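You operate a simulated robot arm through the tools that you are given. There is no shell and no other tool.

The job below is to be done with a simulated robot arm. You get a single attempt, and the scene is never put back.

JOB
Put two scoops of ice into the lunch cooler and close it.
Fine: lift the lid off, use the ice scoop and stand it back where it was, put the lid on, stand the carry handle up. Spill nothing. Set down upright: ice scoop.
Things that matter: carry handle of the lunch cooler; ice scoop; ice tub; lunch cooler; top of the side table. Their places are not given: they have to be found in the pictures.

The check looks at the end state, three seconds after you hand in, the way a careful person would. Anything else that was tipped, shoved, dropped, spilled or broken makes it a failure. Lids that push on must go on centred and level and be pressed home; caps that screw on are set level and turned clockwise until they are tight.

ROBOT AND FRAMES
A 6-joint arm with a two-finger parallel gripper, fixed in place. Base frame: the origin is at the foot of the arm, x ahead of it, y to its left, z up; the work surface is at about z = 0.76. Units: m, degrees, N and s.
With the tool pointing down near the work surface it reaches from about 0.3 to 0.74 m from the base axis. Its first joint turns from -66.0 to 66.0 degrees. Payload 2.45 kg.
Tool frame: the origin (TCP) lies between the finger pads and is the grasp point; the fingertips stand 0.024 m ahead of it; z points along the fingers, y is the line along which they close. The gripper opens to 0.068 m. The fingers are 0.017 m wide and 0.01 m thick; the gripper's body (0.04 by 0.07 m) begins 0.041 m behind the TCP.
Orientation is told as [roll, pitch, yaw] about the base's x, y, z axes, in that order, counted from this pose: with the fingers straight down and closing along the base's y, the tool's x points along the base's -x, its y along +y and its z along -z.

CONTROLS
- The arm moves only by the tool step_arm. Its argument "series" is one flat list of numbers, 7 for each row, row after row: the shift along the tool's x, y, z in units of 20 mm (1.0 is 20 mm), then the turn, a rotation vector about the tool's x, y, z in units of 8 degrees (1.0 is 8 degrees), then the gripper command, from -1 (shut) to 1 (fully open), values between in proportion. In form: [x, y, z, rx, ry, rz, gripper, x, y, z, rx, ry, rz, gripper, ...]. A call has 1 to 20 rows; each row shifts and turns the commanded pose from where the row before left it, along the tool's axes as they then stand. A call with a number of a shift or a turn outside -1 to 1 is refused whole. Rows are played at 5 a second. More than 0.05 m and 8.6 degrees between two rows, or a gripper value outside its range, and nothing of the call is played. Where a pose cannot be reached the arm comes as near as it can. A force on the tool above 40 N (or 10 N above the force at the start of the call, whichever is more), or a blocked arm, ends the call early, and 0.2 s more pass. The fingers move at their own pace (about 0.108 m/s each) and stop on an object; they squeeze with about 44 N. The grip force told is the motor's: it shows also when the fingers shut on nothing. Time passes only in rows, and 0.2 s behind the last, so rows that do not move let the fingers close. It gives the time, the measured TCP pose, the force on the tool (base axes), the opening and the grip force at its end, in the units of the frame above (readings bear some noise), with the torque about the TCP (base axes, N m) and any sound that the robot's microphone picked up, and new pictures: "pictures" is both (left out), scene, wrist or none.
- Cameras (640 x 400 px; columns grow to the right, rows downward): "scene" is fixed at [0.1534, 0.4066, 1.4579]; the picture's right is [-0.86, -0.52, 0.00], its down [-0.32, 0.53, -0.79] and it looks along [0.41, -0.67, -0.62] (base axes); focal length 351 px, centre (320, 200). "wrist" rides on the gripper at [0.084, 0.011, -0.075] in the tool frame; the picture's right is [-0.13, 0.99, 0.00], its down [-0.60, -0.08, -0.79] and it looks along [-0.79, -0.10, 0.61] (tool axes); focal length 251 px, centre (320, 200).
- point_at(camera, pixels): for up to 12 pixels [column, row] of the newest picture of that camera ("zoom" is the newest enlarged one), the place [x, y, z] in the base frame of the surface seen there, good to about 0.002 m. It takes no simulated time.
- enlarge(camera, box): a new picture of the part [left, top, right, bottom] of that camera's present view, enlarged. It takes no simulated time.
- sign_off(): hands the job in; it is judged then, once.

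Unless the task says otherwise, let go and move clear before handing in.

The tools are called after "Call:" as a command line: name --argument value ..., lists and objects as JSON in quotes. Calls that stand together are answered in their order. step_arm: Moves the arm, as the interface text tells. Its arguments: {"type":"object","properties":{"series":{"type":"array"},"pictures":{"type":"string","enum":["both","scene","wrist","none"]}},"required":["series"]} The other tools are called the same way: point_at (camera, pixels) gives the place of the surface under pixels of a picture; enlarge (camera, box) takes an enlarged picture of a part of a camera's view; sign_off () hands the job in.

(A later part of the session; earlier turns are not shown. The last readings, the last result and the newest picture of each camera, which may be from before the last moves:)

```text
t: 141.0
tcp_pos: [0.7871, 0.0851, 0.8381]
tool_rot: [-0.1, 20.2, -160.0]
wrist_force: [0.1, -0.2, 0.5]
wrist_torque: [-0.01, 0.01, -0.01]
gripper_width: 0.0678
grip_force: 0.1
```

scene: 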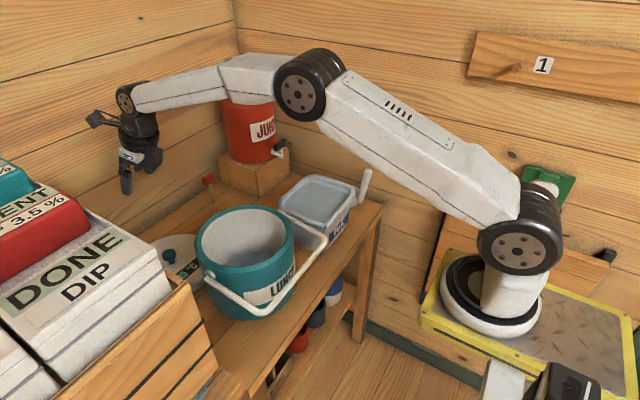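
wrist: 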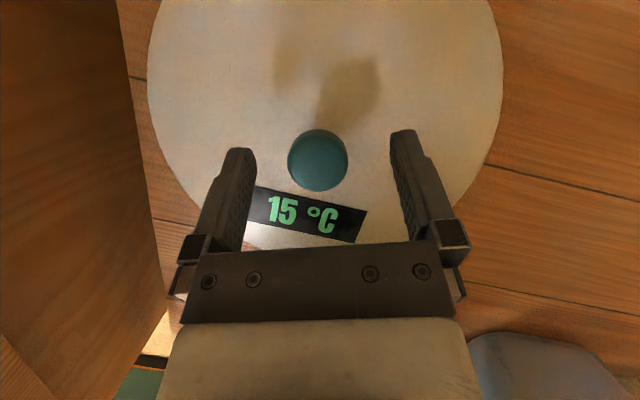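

Knob is centred at wrist (318,160). I'll descend the last 19 mm with a 2 mm correction to match the first grip, then close.

Call:
step_arm --series '[-0.238, -0.03, 0.405, 0, 0, 0, 1, -0.158, 0, 0.435, 0, 0, 0, 1, 0, 0, 0, 0, 0, 0, 1, 0, 0, 0, 0, 0, 0, 0, 0, 0, 0, 0, 0, 0, -1, 0, 0, 0, 0, 0, 0, -1, 0, 0, 0, 0, 0, 0, -1, 0, 0, 0, 0, 0, 0, -1]' --pictures "wrist"

```text
t: 142.8
tcp_pos: [0.7834, 0.0851, 0.8186]
tool_rot: [0.1, 20.2, -160.0]
wrist_force: [0.5, 0.0, -0.1]
wrist_torque: [0.0, -0.05, 0.02]
gripper_width: 0.0304
grip_force: 44.0
```

wrist: 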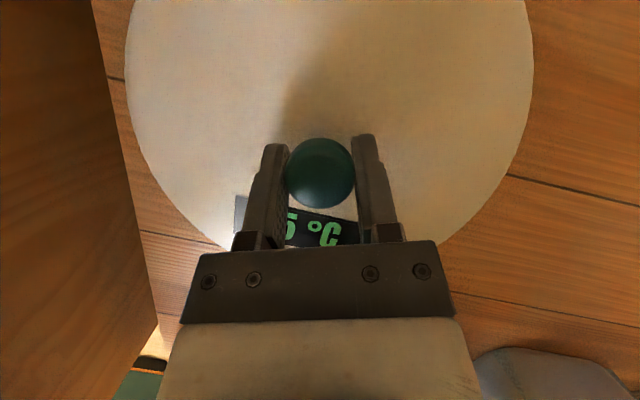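

The knob is held again (30.4 mm), sitting about 1 mm off the first grip (322,172 vs 320,177). I'll lift the lid straight up.

Call:
step_arm --series '[0.1, 0, -0.3, 0, 0, 0, -1, 0.3095, 0, -0.851, 0, 0, 0, -1, 0.3095, 0, -0.851, 0, 0, 0, -1, 0.3095, 0, -0.851, 0, 0, 0, -1, 0.3095, 0, -0.851, 0, 0, 0, -1, 0.3095, 0, -0.851, 0, 0, 0, -1, 0.3095, 0, -0.851, 0, 0, 0, -1, 0.3095, 0, -0.851, 0, 0, 0, -1, 0.3095, 0, -0.851, 0, 0, 0, -1, 0.3095, 0, -0.851, 0, 0, 0, -1, 0.3095, 0, -0.851, 0, 0, 0, -1, 0.3095, 0, -0.851, 0, 0, 0, -1, 0.3095, 0, -0.851, 0, 0, 0, -1, 0.3095, 0, -0.851, 0, 0, 0, -1, 0.3095, 0, -0.851, 0, 0, 0, -1, 0, 0, 0, 0, 0, 0, -1]'

Call:
enlarge --camera "scene" --box '[60, 100, 240, 240]'

```text
t: 146.2
tcp_pos: [0.7838, 0.0842, 1.0817]
tool_rot: [0.1, 20.1, -160.1]
wrist_force: [-0.3, -0.2, -1.0]
wrist_torque: [-0.03, -0.02, 0.02]
gripper_width: 0.0302
grip_force: 44.2
```

scene: 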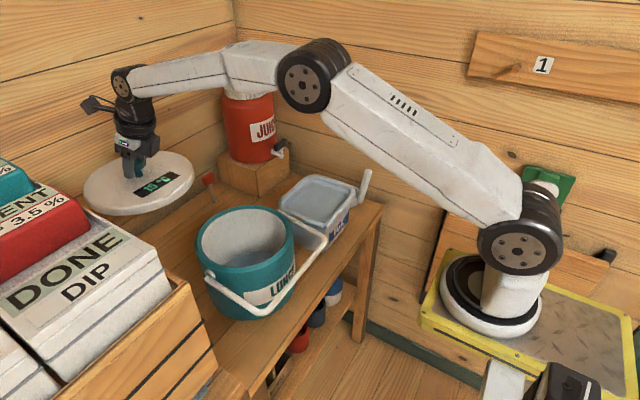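
wrist: 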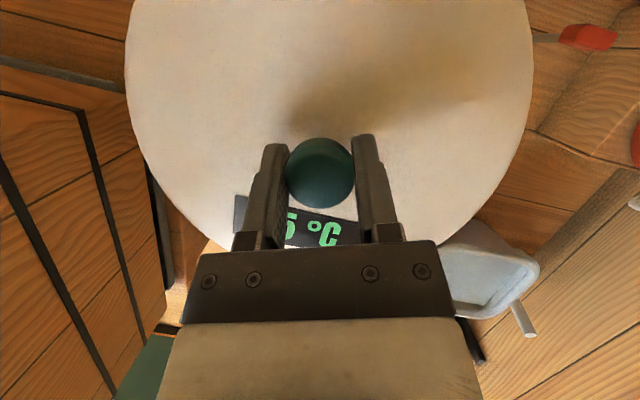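

```text
2.86 times, centred on (150, 170) of scene
```

zoom: 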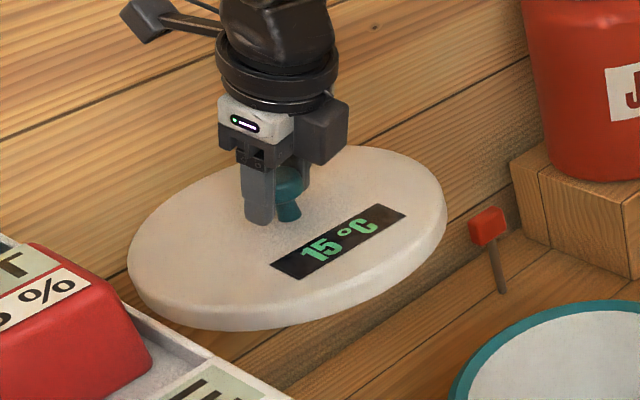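

The lid is held clear of the table. I'll carry it back over the cooler at the same height.

Call:
step_arm --series '[-0.912, -0.048, -0.332, 0, 0, 0, -1, -0.912, -0.048, -0.332, 0, 0, 0, -1, -0.912, -0.048, -0.332, 0, 0, 0, -1, -0.912, -0.048, -0.332, 0, 0, 0, -1, -0.912, -0.048, -0.332, 0, 0, 0, -1, -0.912, -0.048, -0.332, 0, 0, 0, -1, -0.912, -0.048, -0.332, 0, 0, 0, -1, -0.912, -0.048, -0.332, 0, 0, 0, -1, -0.912, -0.048, -0.332, 0, 0, 0, -1, -0.912, -0.048, -0.332, 0, 0, 0, -1, -0.912, -0.048, -0.332, 0, 0, 0, -1, 0, 0, 0, 0, 0, 0, -1]'

Call:
enlarge --camera "scene" --box '[170, 130, 330, 330]'

```text
t: 148.8
tcp_pos: [0.5784, 0.0214, 1.0794]
tool_rot: [0.0, 20.1, -160.1]
wrist_force: [-0.2, 0.7, -1.8]
wrist_torque: [0.01, -0.02, 0.01]
gripper_width: 0.0304
grip_force: 44.4
```

scene: 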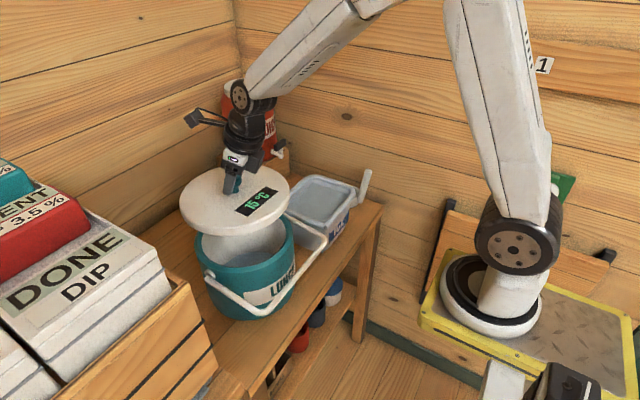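
wrist: 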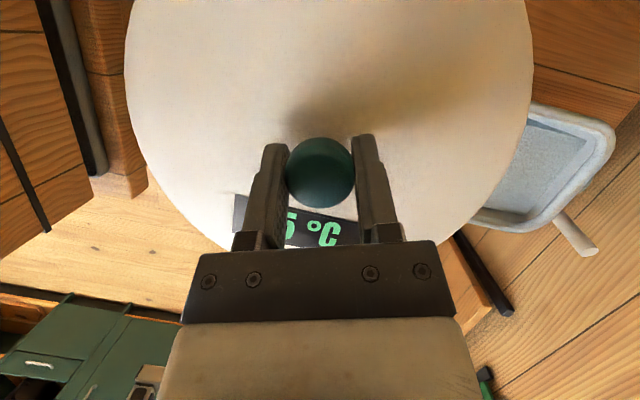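

```text
2.00 times, centred on (250, 230) of scene
```

zoom: 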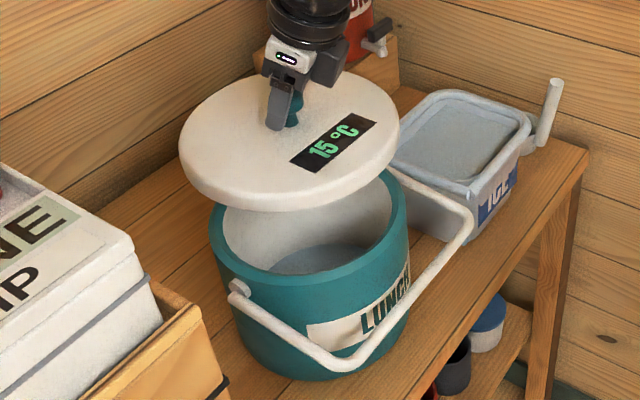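

The lid is above the cooler. I'll measure the lid's top edge for level and centre, and the cooler rim.

Call:
point_at --camera "scene" --pixels '[[262, 180], [210, 175], [195, 210], [240, 228], [282, 195], [255, 220], [220, 200], [275, 180]]'

Call:
point_at --camera "wrist" --pixels '[[321, 172], [140, 60], [160, 130], [525, 50], [500, 150], [330, 60], [450, 120], [200, 120]]'

Call:
point_at --camera "zoom" --pixels '[[400, 190], [402, 210], [385, 240], [340, 268], [290, 279], [240, 265], [215, 235]]'

```text
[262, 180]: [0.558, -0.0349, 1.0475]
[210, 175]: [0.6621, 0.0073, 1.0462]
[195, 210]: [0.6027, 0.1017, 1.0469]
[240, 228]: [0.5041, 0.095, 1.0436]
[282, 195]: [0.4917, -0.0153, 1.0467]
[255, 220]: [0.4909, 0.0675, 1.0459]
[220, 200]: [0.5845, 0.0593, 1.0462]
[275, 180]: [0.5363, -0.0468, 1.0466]
```

```text
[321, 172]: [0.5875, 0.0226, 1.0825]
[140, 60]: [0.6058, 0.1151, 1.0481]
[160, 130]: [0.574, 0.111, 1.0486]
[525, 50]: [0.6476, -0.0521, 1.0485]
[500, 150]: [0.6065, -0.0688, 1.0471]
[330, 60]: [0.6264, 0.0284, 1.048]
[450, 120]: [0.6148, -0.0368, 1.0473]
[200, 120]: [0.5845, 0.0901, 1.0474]
```

```text
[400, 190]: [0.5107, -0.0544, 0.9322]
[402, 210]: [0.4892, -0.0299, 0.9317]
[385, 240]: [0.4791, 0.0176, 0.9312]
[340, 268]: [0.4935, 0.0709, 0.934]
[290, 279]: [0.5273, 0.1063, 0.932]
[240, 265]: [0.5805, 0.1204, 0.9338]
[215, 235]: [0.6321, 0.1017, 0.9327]
```

The lid is level within 1 mm (z 1.046–1.048) and the cooler rim centre fits about (0.579,0.020), which matches. I'll lower to about 1 cm above seated.

Call:
step_arm --series '[-0.277, 0, 0.85, 0, 0, 0, -1, -0.306, 0, 0.84, 0, 0, 0, -1, -0.306, 0, 0.84, 0, 0, 0, -1, -0.306, 0, 0.84, 0, 0, 0, -1, -0.306, 0, 0.84, 0, 0, 0, -1, 0, 0, 0, 0, 0, 0, -1]'

Call:
enlarge --camera "scene" --box '[170, 160, 330, 330]'

```text
t: 150.2
tcp_pos: [0.5806, 0.0222, 0.9911]
tool_rot: [0.0, 20.1, -160.0]
wrist_force: [0.8, 0.2, -1.8]
wrist_torque: [-0.01, 0.0, -0.02]
gripper_width: 0.0305
grip_force: 44.2
```

scene: 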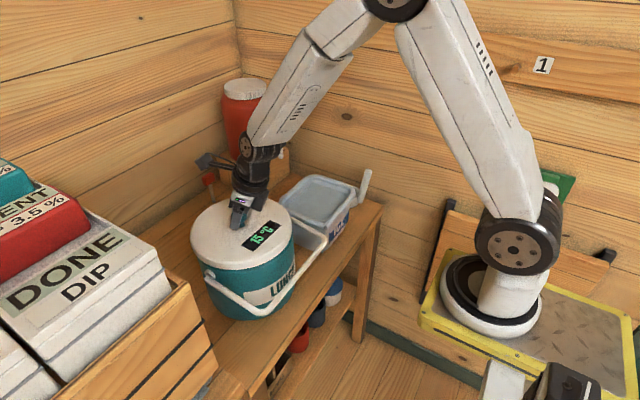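
wrist: 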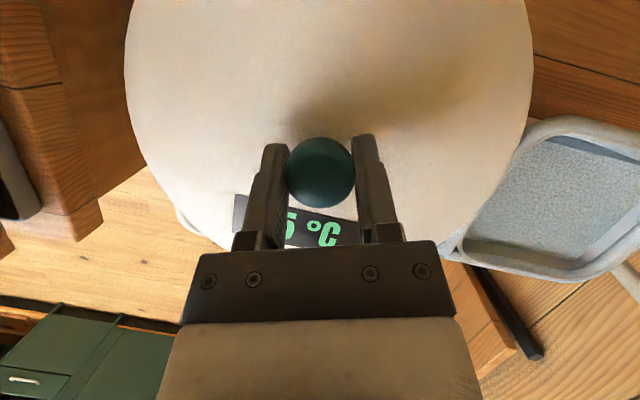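

```text
2.35 times, centred on (250, 245) of scene
```

zoom: 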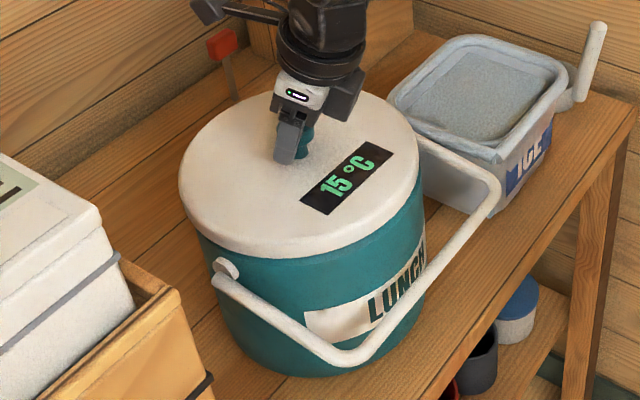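

The lid is just above the rim and looks concentric. I'll lower in 2 mm rows with a 1 mm centring trim, watching the force.

Call:
step_arm --series '[-0.094, 0.03, 0.074, 0, 0, 0, -1, -0.034, 0, 0.094, 0, 0, 0, -1, -0.034, 0, 0.094, 0, 0, 0, -1, -0.034, 0, 0.094, 0, 0, 0, -1]' --pictures "none"

```text
t: 151.3
tcp_pos: [0.5801, 0.0193, 0.9852]
tool_rot: [0.1, 20.3, -160.0]
wrist_force: [-9.3, -3.3, 11.9]
wrist_torque: [0.16, 0.01, 0.09]
gripper_width: 0.0304
grip_force: 43.4
stopped in row 4: the force on the tool passed its limit at 43 N (the readings are from after the stop); the commanded pose is now the measured one
```

The lid meets the rim evenly at z=0.985 (small torque), about 4–5 mm above seated, and needs pushing home. I'll press further in small rows.

Call:
step_arm --series '[-0.017, 0, 0.047, 0, 0, 0, -1, -0.017, 0, 0.047, 0, 0, 0, -1, -0.017, 0, 0.047, 0, 0, 0, -1, -0.017, 0, 0.047, 0, 0, 0, -1]' --pictures "wrist"

Call:
enlarge --camera "scene" --box '[170, 160, 330, 330]'

```text
t: 151.9
tcp_pos: [0.5798, 0.0193, 0.9856]
tool_rot: [0.1, 20.3, -159.9]
wrist_force: [-11.7, -3.0, 11.4]
wrist_torque: [0.16, 0.08, 0.06]
gripper_width: 0.0306
grip_force: 44.1
stopped in row 2: the force on the tool passed its limit at 44 N (the readings are from after the stop); the commanded pose is now the measured one
```

wrist: 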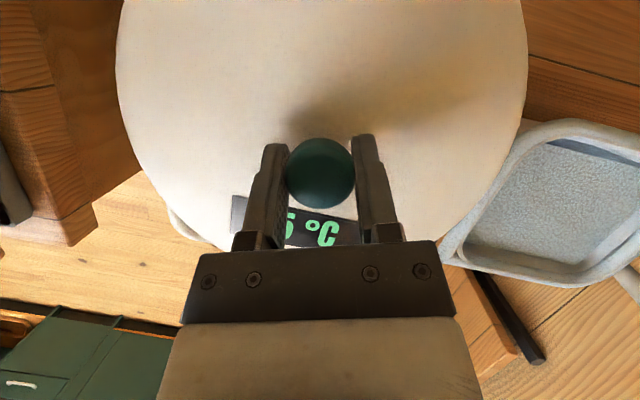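

```text
2.35 times, centred on (250, 245) of scene
```

zoom: 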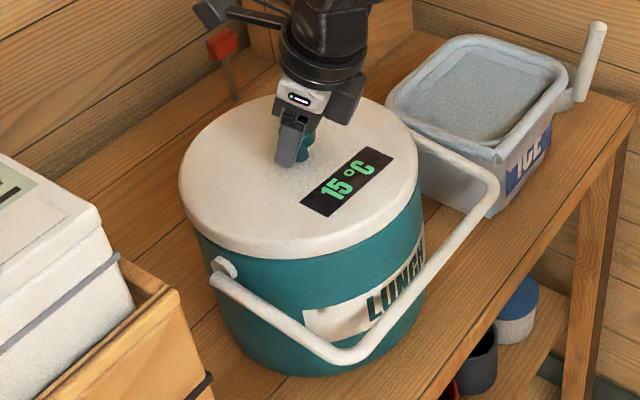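

The lid sits about 4–5 mm proud and needs a firmer straight push. I'll let go, back off, and see how it rests before pressing on the knob with closed fingers.

Call:
step_arm --series '[0, 0, 0, 0, 0, 0, 0, 0, 0, 0, 0, 0, 0, 1, 0, 0, 0, 0, 0, 0, 1, 0.17, 0, -0.47, 0, 0, 0, 1, 0.308, 0, -0.846, 0, 0, 0, 1, 0.308, 0, -0.846, 0, 0, 0, 1, 0.308, 0, -0.846, 0, 0, 0, 1, 0, 0, 0, 0, 0, 0, 1]'

Call:
enlarge --camera "wrist" --box '[240, 60, 400, 160]'

Call:
enlarge --camera "scene" --box '[180, 180, 320, 320]'

```text
t: 153.7
tcp_pos: [0.5801, 0.0202, 1.0491]
tool_rot: [0.1, 20.5, -160.0]
wrist_force: [-0.6, -0.1, -0.6]
wrist_torque: [0.01, 0.01, 0.01]
gripper_width: 0.0681
grip_force: 0.1
```

scene: 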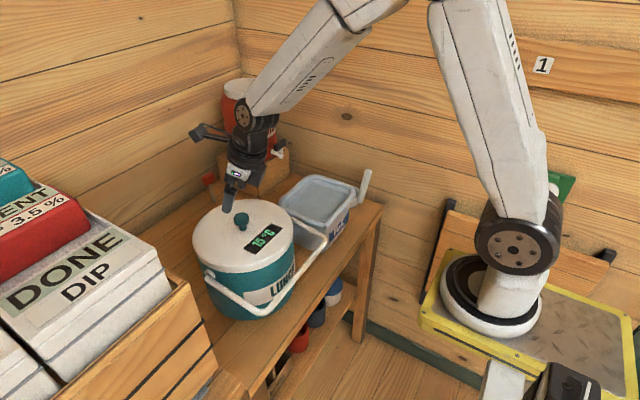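
wrist: 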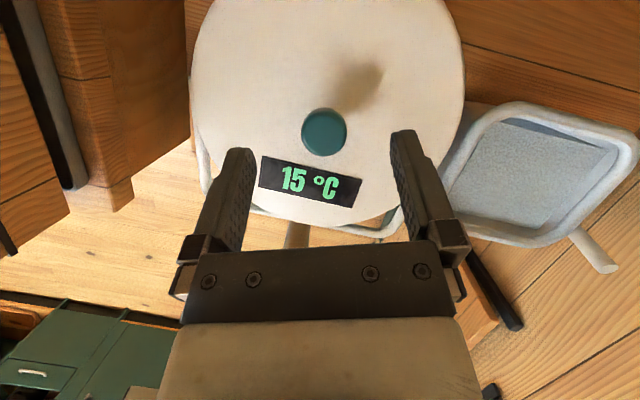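

```text
4.00 times, centred on (320, 110) of wrist
```

zoom: 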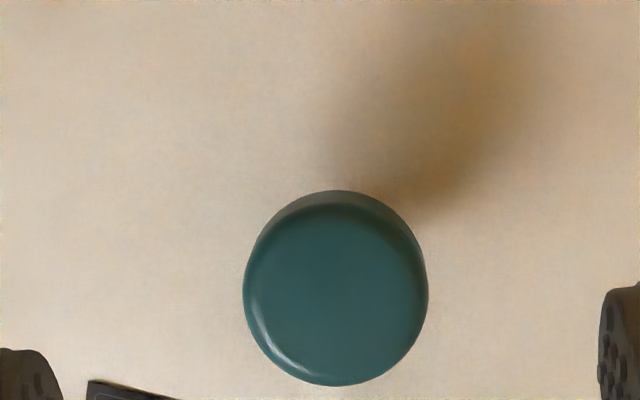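

```text
2.86 times, centred on (250, 250) of scene
```

zoom: 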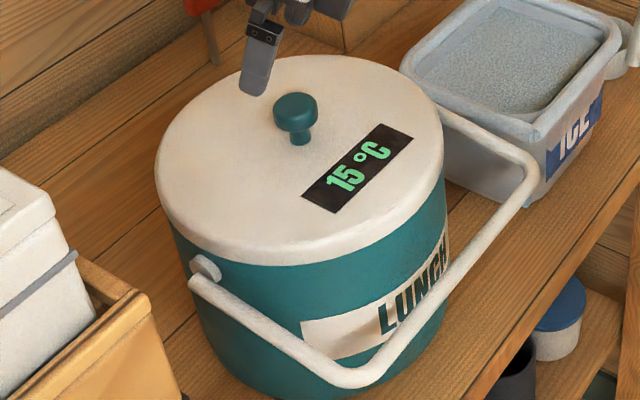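

The lid rests on the rim. I'll measure its level and knob position compared with the original closed state (knob top z 0.9845, centre (0.582,0.021)).

Call:
point_at --camera "wrist" --pixels '[[324, 132], [303, 132], [345, 132], [324, 112], [324, 152], [210, 60], [220, 120], [440, 60], [440, 130], [330, 40], [370, 210], [280, 205]]'

Call:
point_at --camera "zoom" --pixels '[[170, 180], [230, 235], [330, 235], [420, 180], [420, 120], [330, 70], [220, 90], [300, 170], [290, 108]]'

```text
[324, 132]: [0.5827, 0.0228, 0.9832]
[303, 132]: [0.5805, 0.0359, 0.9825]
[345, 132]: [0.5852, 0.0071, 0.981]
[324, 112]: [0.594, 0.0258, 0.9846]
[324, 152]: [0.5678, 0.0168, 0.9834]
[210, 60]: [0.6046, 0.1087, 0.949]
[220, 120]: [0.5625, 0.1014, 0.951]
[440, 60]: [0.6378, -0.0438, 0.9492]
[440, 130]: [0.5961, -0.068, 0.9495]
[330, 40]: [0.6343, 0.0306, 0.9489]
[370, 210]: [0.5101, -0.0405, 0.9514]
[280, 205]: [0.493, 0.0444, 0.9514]
```

```text
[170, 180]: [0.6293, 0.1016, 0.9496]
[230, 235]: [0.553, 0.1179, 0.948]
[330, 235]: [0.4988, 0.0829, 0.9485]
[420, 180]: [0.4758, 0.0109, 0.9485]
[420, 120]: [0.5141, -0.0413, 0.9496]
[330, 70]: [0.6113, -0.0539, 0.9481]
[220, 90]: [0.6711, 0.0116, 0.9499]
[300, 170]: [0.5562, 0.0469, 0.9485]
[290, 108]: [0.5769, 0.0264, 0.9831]
```

The lid's top reads 0.949–0.951 and the knob top 0.983, practically the original closed height, and it's level. To be sure it's home I'll straighten the tool, close the fingers and press on the knob's top.

Call:
step_arm --series '[0, 0, 0, 0, -0.833, 0, -1, 0, 0, 0, 0, -0.833, 0, -1, 0, 0, 0, 0, -0.834, 0, -1, 0.11, -0.03, 0.5, 0, 0, 0, -1, 0, 0, 0.5, 0, 0, 0, -1, 0, 0, 0.5, 0, 0, 0, -1, 0, 0, 0, 0, 0, 0, -1]'

Call:
enlarge --camera "scene" --box '[180, 160, 320, 300]'

```text
t: 155.3
tcp_pos: [0.5816, 0.0215, 1.0203]
tool_rot: [0.1, 0.5, -160.0]
wrist_force: [-0.3, 0.6, -0.3]
wrist_torque: [-0.02, -0.01, -0.01]
gripper_width: 0.0002
grip_force: 23.4
```

scene: 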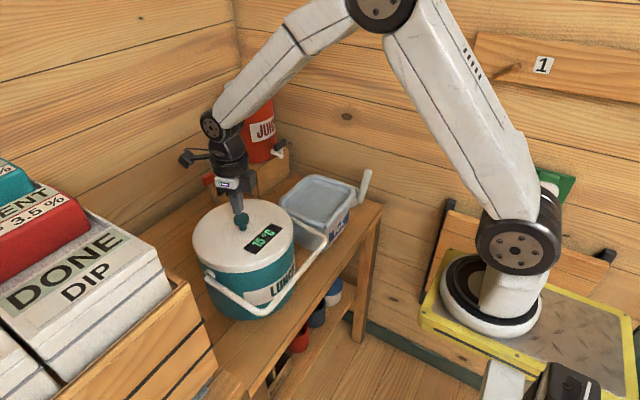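
wrist: 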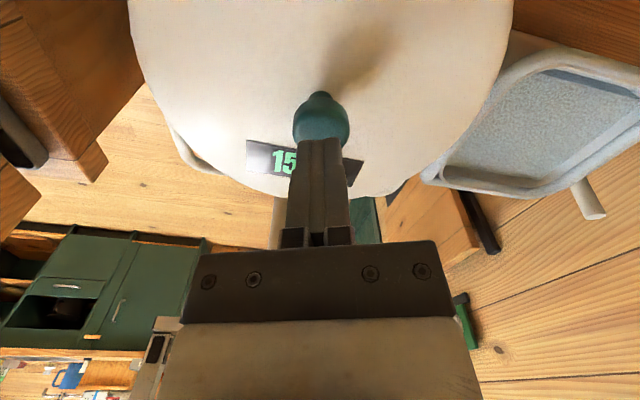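

```text
2.86 times, centred on (250, 230) of scene
```

zoom: 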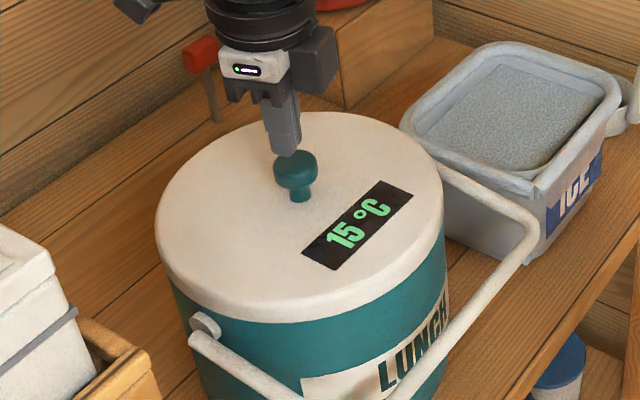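

The closed fingertips are right over the knob. I'll press down in small rows until the force builds.

Call:
step_arm --series '[0, 0, 0.3, 0, 0, 0, -1, 0, 0, 0.2, 0, 0, 0, -1, 0, 0, 0.1, 0, 0, 0, -1, 0, 0, 0.05, 0, 0, 0, -1, 0, 0, 0.05, 0, 0, 0, -1, 0, 0, 0.05, 0, 0, 0, -1, 0, 0, 0.05, 0, 0, 0, -1, 0, 0, 0.05, 0, 0, 0, -1]' --pictures "none"

```text
t: 156.7
tcp_pos: [0.5824, 0.021, 1.0089]
tool_rot: [0.1, 0.7, -160.0]
wrist_force: [-5.7, -0.8, 7.7]
wrist_torque: [-0.03, 0.25, 0.0]
gripper_width: 0.0
grip_force: 23.5
heard: snap
stopped in row 7: the force on the tool passed its limit at 43 N (the readings are from after the stop); the commanded pose is now the measured one
```

A snap was heard: the lid went home. I'll press once more for certainty, then retreat and check level.

Call:
step_arm --series '[0, 0, 0.05, 0, 0, 0, -1, 0, 0, 0.05, 0, 0, 0, -1, 0, 0, 0.05, 0, 0, 0, -1]' --pictures "none"

Call:
step_arm --series '[0, 0, -0.3, 0, 0, 0, -1, 0, 0, -1, 0, 0, 0, -1, 0, 0, -1, 0, 0, 0, -1, 0, 0, -1, 0, 0, 0, -1, 0, 0, -1, 0, 0, 0, -1, 0, 0, -1, 0, 0, 0, -1, 0, 0, -1, 0, 0, 0, -1]'

Call:
enlarge --camera "scene" --box '[170, 180, 340, 330]'

```text
t: 157.4
tcp_pos: [0.5841, 0.0208, 1.0075]
tool_rot: [0.2, 0.7, -160.0]
wrist_force: [-6.4, -1.2, 7.0]
wrist_torque: [0.0, 0.23, -0.05]
gripper_width: 0.0
grip_force: 24.1
stopped in row 3: the force on the tool passed its limit at 42 N (the readings are from after the stop); the commanded pose is now the measured one
```

```text
t: 159.0
tcp_pos: [0.5813, 0.0212, 1.1331]
tool_rot: [0.2, 0.7, -160.2]
wrist_force: [-0.2, 0.5, -0.7]
wrist_torque: [0.02, -0.01, 0.02]
gripper_width: 0.0001
grip_force: 23.6
```

scene: 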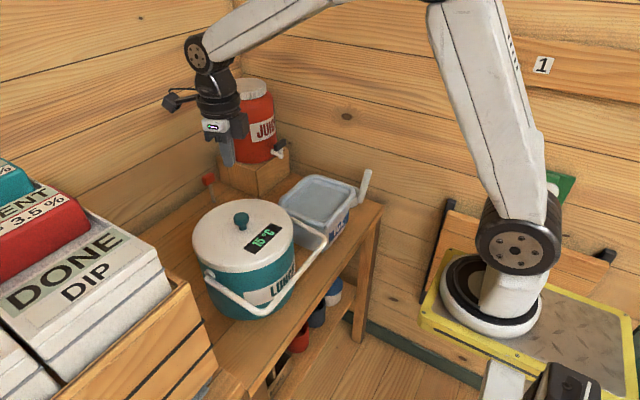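
wrist: 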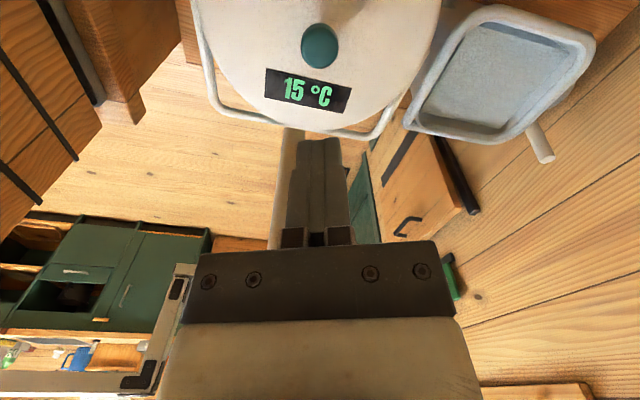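

```text
2.67 times, centred on (255, 255) of scene
```

zoom: 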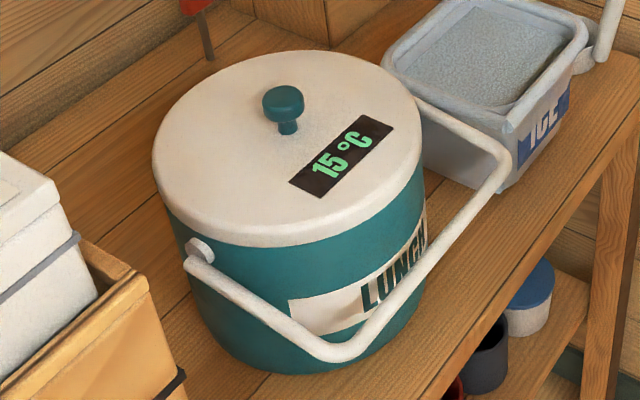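

The lid is seated (display facing up, knob centred). Now the carry handle: I'll measure its front bar and pivots in this enlarged picture.

Call:
point_at --camera "zoom" --pixels '[[335, 352], [380, 320], [420, 265], [460, 215], [500, 172], [425, 275], [412, 258], [200, 252], [260, 300], [470, 130], [425, 105], [215, 262]]'

Call:
point_at --camera "wrist" --pixels '[[230, 114], [300, 122], [370, 130], [390, 115], [400, 70], [213, 95], [202, 40], [320, 45], [225, 60], [405, 40]]'

Call:
enlarge --camera "scene" --box '[190, 250, 310, 330]'

```text
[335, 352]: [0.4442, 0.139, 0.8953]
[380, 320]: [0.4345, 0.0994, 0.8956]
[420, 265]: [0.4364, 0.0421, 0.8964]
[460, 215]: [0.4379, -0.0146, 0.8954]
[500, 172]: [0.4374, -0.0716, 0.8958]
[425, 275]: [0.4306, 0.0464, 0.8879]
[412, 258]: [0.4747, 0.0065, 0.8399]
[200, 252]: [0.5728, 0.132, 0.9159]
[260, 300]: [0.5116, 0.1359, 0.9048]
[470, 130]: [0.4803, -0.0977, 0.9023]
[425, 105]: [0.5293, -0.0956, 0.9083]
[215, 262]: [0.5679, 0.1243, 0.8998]
```

```text
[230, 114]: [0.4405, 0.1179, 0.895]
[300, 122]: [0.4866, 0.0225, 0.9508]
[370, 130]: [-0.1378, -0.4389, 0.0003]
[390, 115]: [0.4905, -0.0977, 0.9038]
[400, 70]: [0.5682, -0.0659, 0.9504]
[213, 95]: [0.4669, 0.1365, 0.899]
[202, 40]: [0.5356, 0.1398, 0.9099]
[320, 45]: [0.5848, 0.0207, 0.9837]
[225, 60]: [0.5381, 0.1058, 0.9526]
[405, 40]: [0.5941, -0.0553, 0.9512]
```

```text
5.00 times, centred on (250, 290) of scene
```

zoom: 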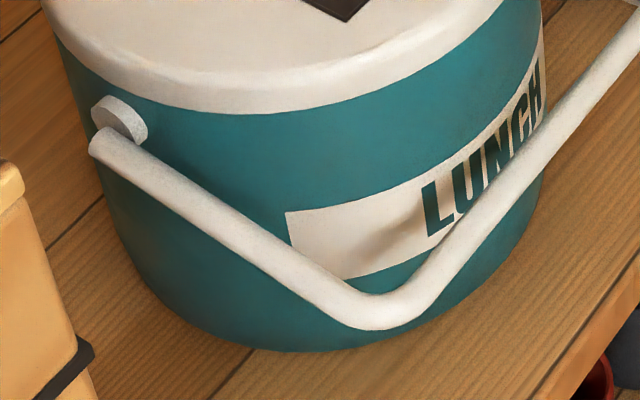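

The front bar's axis is about (0.438, y, 0.890), the pivots are near x=0.58, z=0.91, so the arm length is about 0.144. I'll turn to yaw −90 (closing along x), with the fingers half open, and move above the bar's middle.

Call:
step_arm --series '[0, 0, 0, 0, 0, -0.972, 0.18, 0, 0, 0, 0, 0, -0.972, 0.18, 0, 0, 0, 0, 0, -0.972, 0.18, 0, 0, 0, 0, 0, -0.972, 0.18, 0, 0, 0, 0, 0, -0.972, 0.18, 0, 0, 0, 0, 0, -0.972, 0.18, 0, 0, 0, 0, 0, -0.972, 0.18, 0, 0, 0, 0, 0, -0.972, 0.18, 0, 0, 0, 0, 0, -0.972, 0.18, 0, -0.895, 0.456, 0, 0, 0, 0.18, 0, -0.895, 0.456, 0, 0, 0, 0.18, 0, -0.895, 0.456, 0, 0, 0, 0.18, 0, -0.895, 0.456, 0, 0, 0, 0.18, 0, -0.895, 0.456, 0, 0, 0, 0.18, 0, -0.895, 0.456, 0, 0, 0, 0.18, 0, -0.895, 0.456, 0, 0, 0, 0.18, 0, -0.895, 0.456, 0, 0, 0, 0.18, 0, 0, 0, 0, 0, 0, 0.18]'

```text
t: 162.8
tcp_pos: [0.4395, 0.0219, 1.0575]
tool_rot: [0.8, 0.0, -90.1]
wrist_force: [-0.1, 0.3, -0.1]
wrist_torque: [0.01, 0.0, 0.01]
gripper_width: 0.0398
grip_force: 0.0
```

scene: 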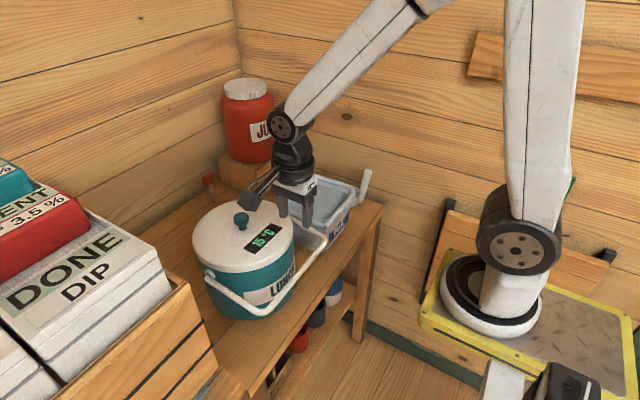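
wrist: 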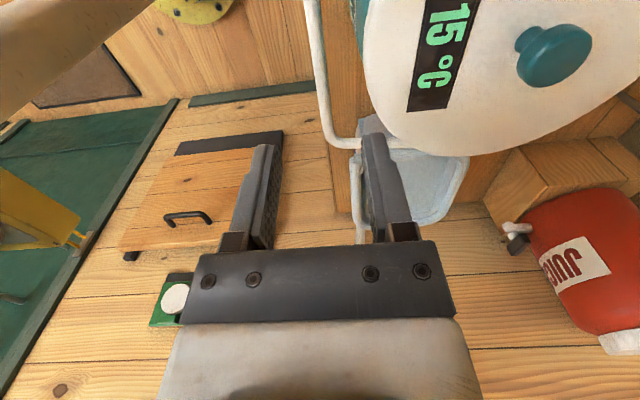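

The bar runs between the fingers at wrist (320,70). I'll descend most of the way and check alignment.

Call:
step_arm --series '[0, 0, 0.9, 0, 0, 0, 0.18, 0, 0, 0.9, 0, 0, 0, 0.18, 0, 0, 0.9, 0, 0, 0, 0.18, 0, 0, 0.9, 0, 0, 0, 0.18, 0, 0, 0.9, 0, 0, 0, 0.18, 0, 0, 0.9, 0, 0, 0, 0.18, 0, 0, 0, 0, 0, 0, 0.18]'

Call:
enlarge --camera "scene" --box '[220, 170, 360, 300]'

Call:
enlarge --camera "wrist" --box '[220, 40, 420, 260]'

```text
t: 164.4
tcp_pos: [0.4427, 0.0225, 0.9514]
tool_rot: [1.2, 0.1, -90.0]
wrist_force: [-3.3, -0.9, 24.9]
wrist_torque: [0.04, -0.77, -0.04]
gripper_width: 0.0377
grip_force: 0.1
```

scene: 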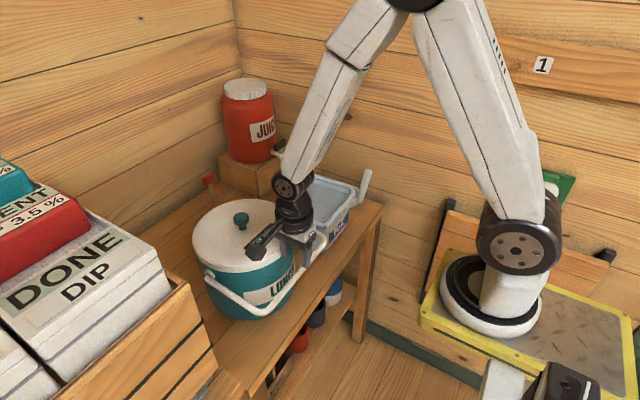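
wrist: 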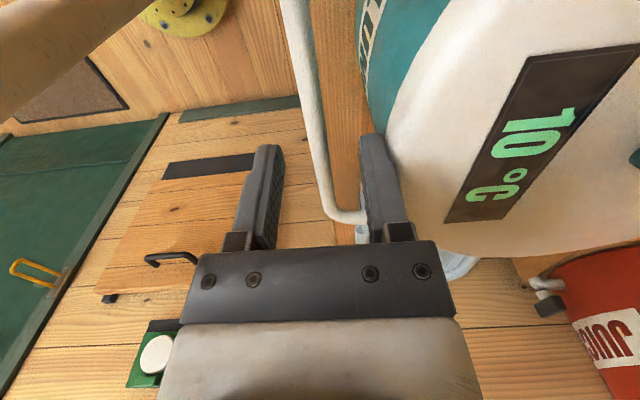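

```text
3.08 times, centred on (290, 235) of scene
```

zoom: 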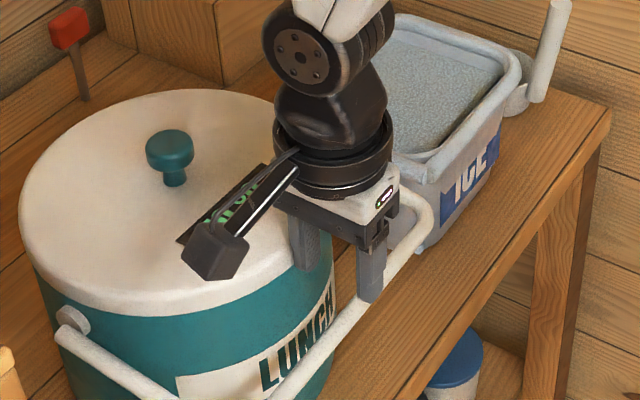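

```text
1.82 times, centred on (320, 150) of wrist
```

zoom: 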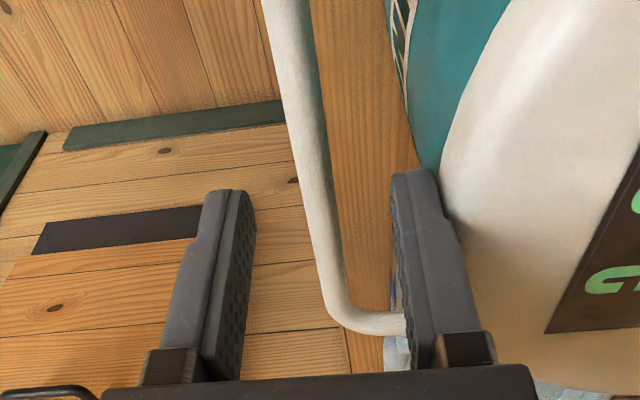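

Force is 25 N: the +x finger has come down on the lid's front edge (x≈0.475). I'll back up at once, narrow the opening and shift about 8 mm toward the robot.

Call:
step_arm --series '[0, 0, -1, 0, 0, 0, 0.18, 0, 0, -0.5, 0, 0, 0, -0.15, 0, -0.3, 0, -0.1, 0, 0, -0.15, 0, 0, 0, 0, 0, 0, -0.15]'

Call:
enlarge --camera "scene" --box '[180, 170, 340, 320]'

```text
t: 165.4
tcp_pos: [0.434, 0.0192, 0.9791]
tool_rot: [1.6, 0.0, -89.9]
wrist_force: [1.0, 0.6, 0.6]
wrist_torque: [0.05, -0.01, -0.01]
gripper_width: 0.0293
grip_force: 0.0
```

scene: 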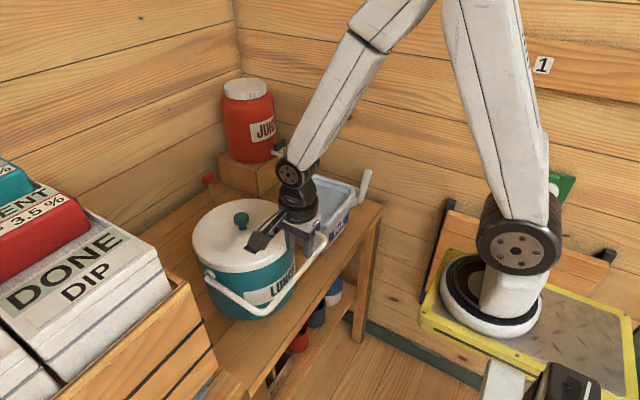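
wrist: 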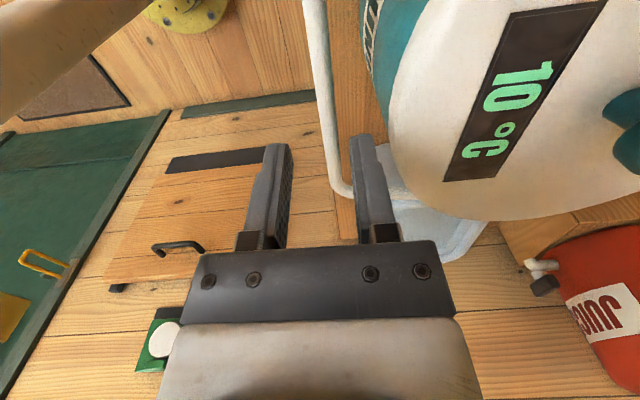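

```text
2.67 times, centred on (260, 245) of scene
```

zoom: 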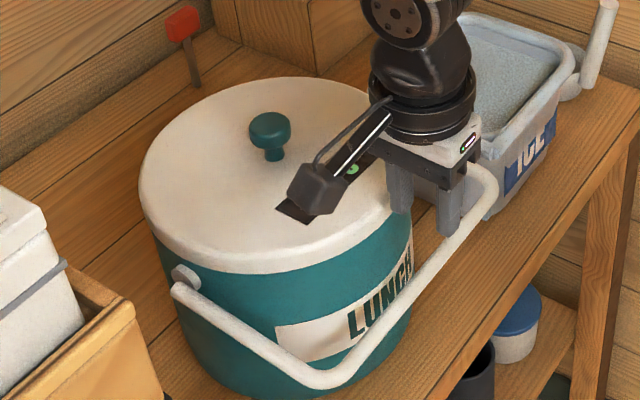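

Clear of the lid now, with the opening at 29 mm and the bar between the fingers (wrist column ~330). I'll descend to grip the bar with the lower part of the pads.

Call:
step_arm --series '[0, 0, 0.75, 0, 0, 0, -0.15, 0, 0, 0.75, 0, 0, 0, -0.15, 0, 0, 0.75, 0, 0, 0, -0.15, 0, 0, 0.75, 0, 0, 0, -0.15]'

Call:
enlarge --camera "wrist" --box '[220, 40, 420, 260]'

Call:
enlarge --camera "scene" --box '[220, 170, 360, 300]'

```text
t: 166.4
tcp_pos: [0.4376, 0.0212, 0.9205]
tool_rot: [1.7, 0.0, -90.0]
wrist_force: [0.0, 0.1, -0.3]
wrist_torque: [-0.01, 0.01, 0.0]
gripper_width: 0.0287
grip_force: 0.0
```

scene: 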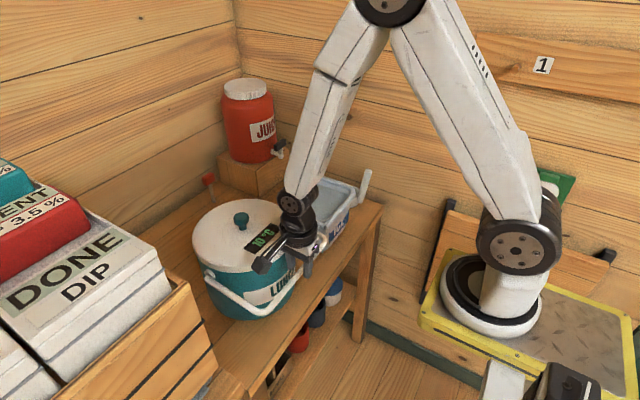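
wrist: 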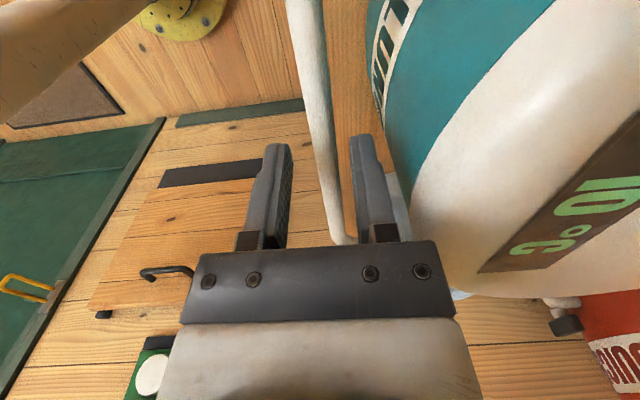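

```text
1.82 times, centred on (320, 150) of wrist
```

zoom: 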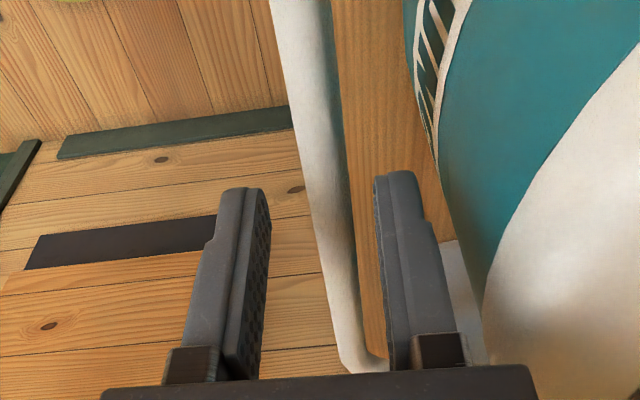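

```text
3.08 times, centred on (290, 235) of scene
```

zoom: 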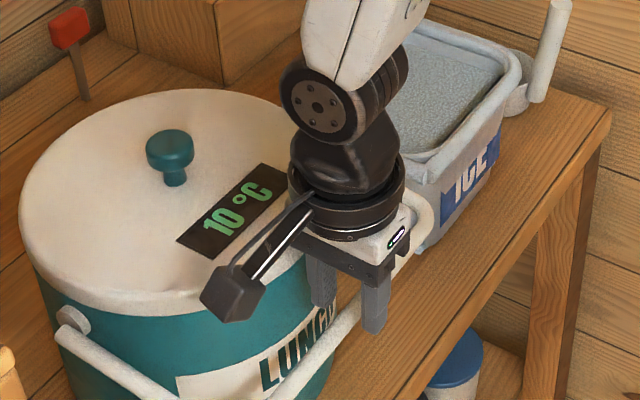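

The bar lies centred between the pads, no contact force. I'll go down another 18 mm and close on it.

Call:
step_arm --series '[0, 0, 0.5, 0, 0, 0, -0.15, 0, 0, 0.45, 0, 0, 0, -0.15, 0, 0, 0, 0, 0, 0, -0.15, 0, 0, 0, 0, 0, 0, -1, 0, 0, 0, 0, 0, 0, -1, 0, 0, 0, 0, 0, 0, -1]'

Call:
enlarge --camera "scene" --box '[220, 170, 360, 300]'

```text
t: 167.8
tcp_pos: [0.4375, 0.0212, 0.9012]
tool_rot: [1.7, 0.0, -89.9]
wrist_force: [7.7, 0.6, 1.7]
wrist_torque: [0.24, -0.18, -0.02]
gripper_width: 0.0121
grip_force: 32.0
```

scene: 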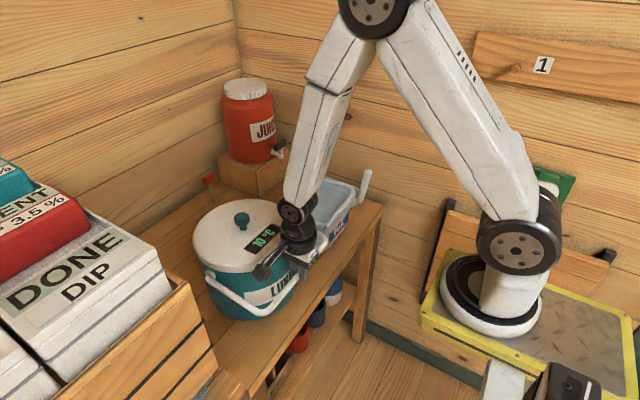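
wrist: 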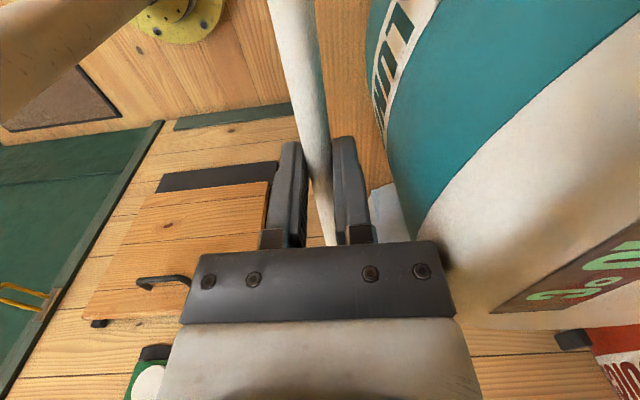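

```text
3.08 times, centred on (290, 235) of scene
```

zoom: 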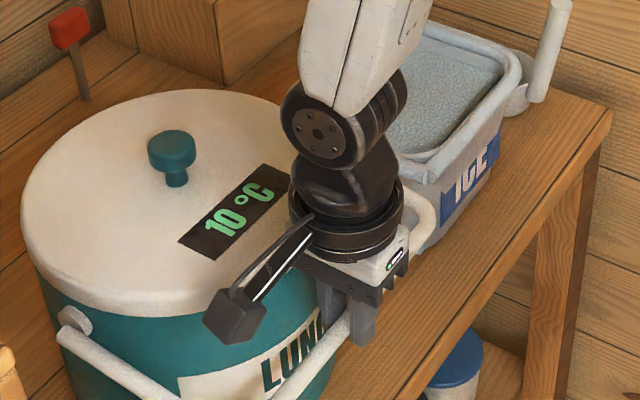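

The bar is gripped (12 mm). I'll raise it along its arc about the pivot while leaning the tool with it; first a short piece to check the forces.

Call:
step_arm --series '[0, -0.017, -0.611, 0.25, 0, 0, -1, 0, 0.002, -0.615, 0.25, 0, 0, -1, 0, 0.04, -0.612, 0.25, 0, 0, -1, 0, 0.069, -0.612, 0.25, 0, 0, -1]'

Call:
enlarge --camera "scene" --box '[180, 170, 340, 320]'

```text
t: 168.8
tcp_pos: [0.4393, 0.022, 0.951]
tool_rot: [-6.6, 0.0, -90.1]
wrist_force: [-5.2, -2.0, -0.1]
wrist_torque: [0.05, 0.14, -0.01]
gripper_width: 0.0121
grip_force: 32.5
```

scene: 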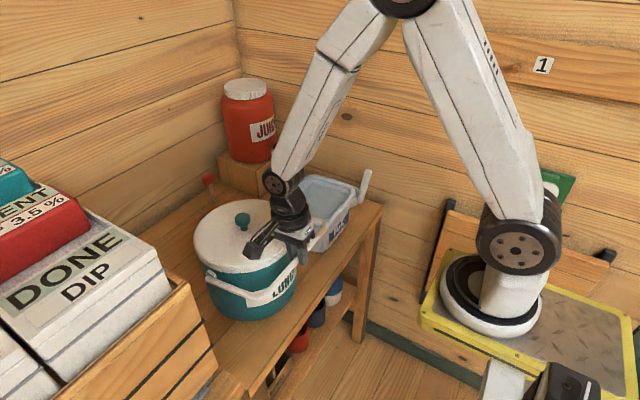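
wrist: 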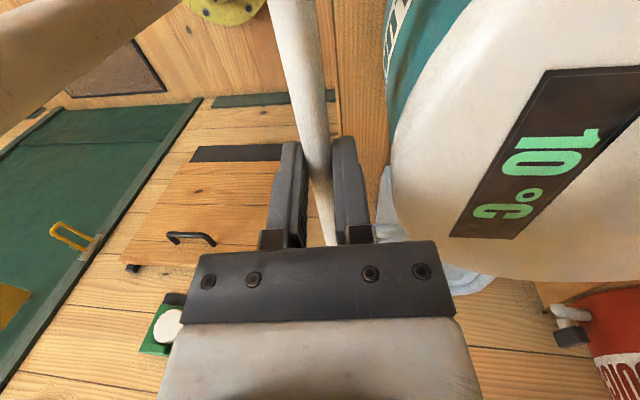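

```text
2.67 times, centred on (260, 245) of scene
```

zoom: 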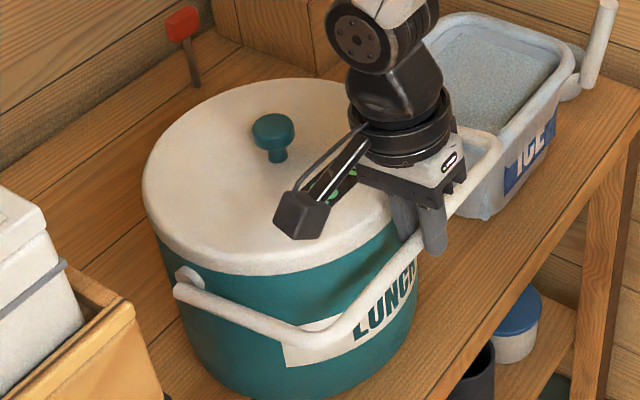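

The handle is rising with modest forces (−5 N in x). I'll check the pivot and side bar geometry and whether the cooler stayed put.

Call:
point_at --camera "zoom" --pixels '[[188, 276], [180, 290], [220, 310], [270, 335], [310, 338], [345, 318], [274, 125], [142, 190], [160, 235], [250, 275], [340, 250], [250, 85]]'

```text
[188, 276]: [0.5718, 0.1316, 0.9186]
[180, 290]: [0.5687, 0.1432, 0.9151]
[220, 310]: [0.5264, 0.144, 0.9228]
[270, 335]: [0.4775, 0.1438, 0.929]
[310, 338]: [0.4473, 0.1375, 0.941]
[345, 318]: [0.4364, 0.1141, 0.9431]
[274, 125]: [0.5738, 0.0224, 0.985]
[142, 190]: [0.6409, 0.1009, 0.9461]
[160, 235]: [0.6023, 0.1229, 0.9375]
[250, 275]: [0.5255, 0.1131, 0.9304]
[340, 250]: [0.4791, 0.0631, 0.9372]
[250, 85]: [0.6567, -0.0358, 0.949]
```

The cooler's knob is still at its place (0.574–0.58, 0.022) and the arc fits. I'll continue the arc.

Call:
step_arm --series '[0, 0.085, -0.61, 0.25, 0, 0, -1, 0, 0.13, -0.6, 0.25, 0, 0, -1, 0, 0.165, -0.6, 0.25, 0, 0, -1, 0, 0.194, -0.59, 0.25, 0, 0, -1, 0, 0.22, -0.577, 0.25, 0, 0, -1]' --pictures "none"

Call:
step_arm --series '[0, 0.25, -0.568, 0.25, 0, 0, -1, 0, 0.283, -0.562, 0.25, 0, 0, -1, 0, 0.307, -0.54, 0.25, 0, 0, -1]'

Call:
enlarge --camera "scene" --box '[180, 150, 340, 320]'

```text
t: 170.0
tcp_pos: [0.4657, 0.0219, 1.0064]
tool_rot: [-16.4, 0.1, -89.9]
wrist_force: [-7.6, -3.3, 3.2]
wrist_torque: [0.01, 0.15, 0.02]
gripper_width: 0.0121
grip_force: 32.6
```

```text
t: 170.8
tcp_pos: [0.4931, 0.0216, 1.0338]
tool_rot: [-22.5, 0.0, -90.1]
wrist_force: [-9.0, -5.4, 9.2]
wrist_torque: [0.09, 0.31, -0.04]
gripper_width: 0.0122
grip_force: 32.7
```

scene: 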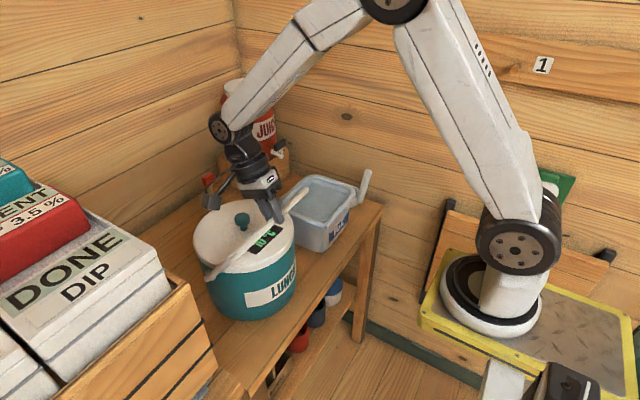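
wrist: 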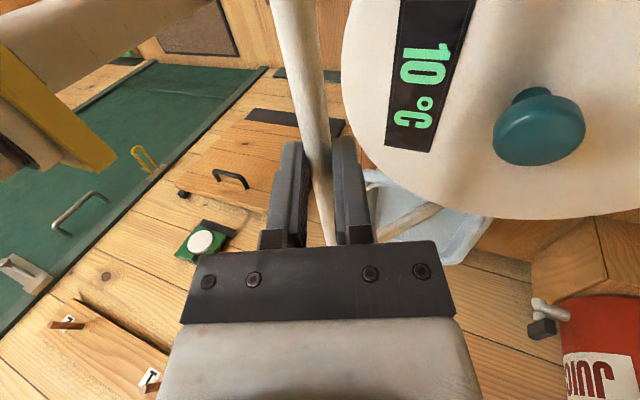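

```text
2.35 times, centred on (260, 235) of scene
```

zoom: 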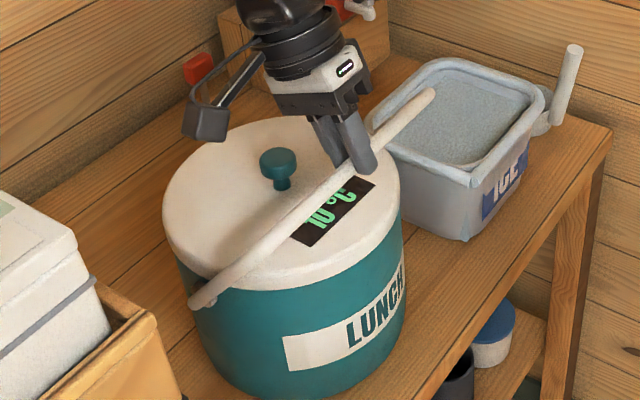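

The handle is about 50° up and the force is mainly radial (−9,+9 N), so I'll add 2 mm outward and continue.

Call:
step_arm --series '[0, 0.226, -0.584, 0.25, 0, 0, -1, 0, 0.36, -0.52, 0.25, 0, 0, -1, 0, 0.39, -0.5, 0.25, 0, 0, -1, 0, 0.41, -0.475, 0.25, 0, 0, -1]' --pictures "none"

```text
t: 171.8
tcp_pos: [0.5363, 0.0214, 1.0566]
tool_rot: [-30.4, 0.0, -90.0]
wrist_force: [0.3, 1.8, 1.0]
wrist_torque: [-0.03, 0.07, -0.11]
gripper_width: 0.0122
grip_force: 33.1
```

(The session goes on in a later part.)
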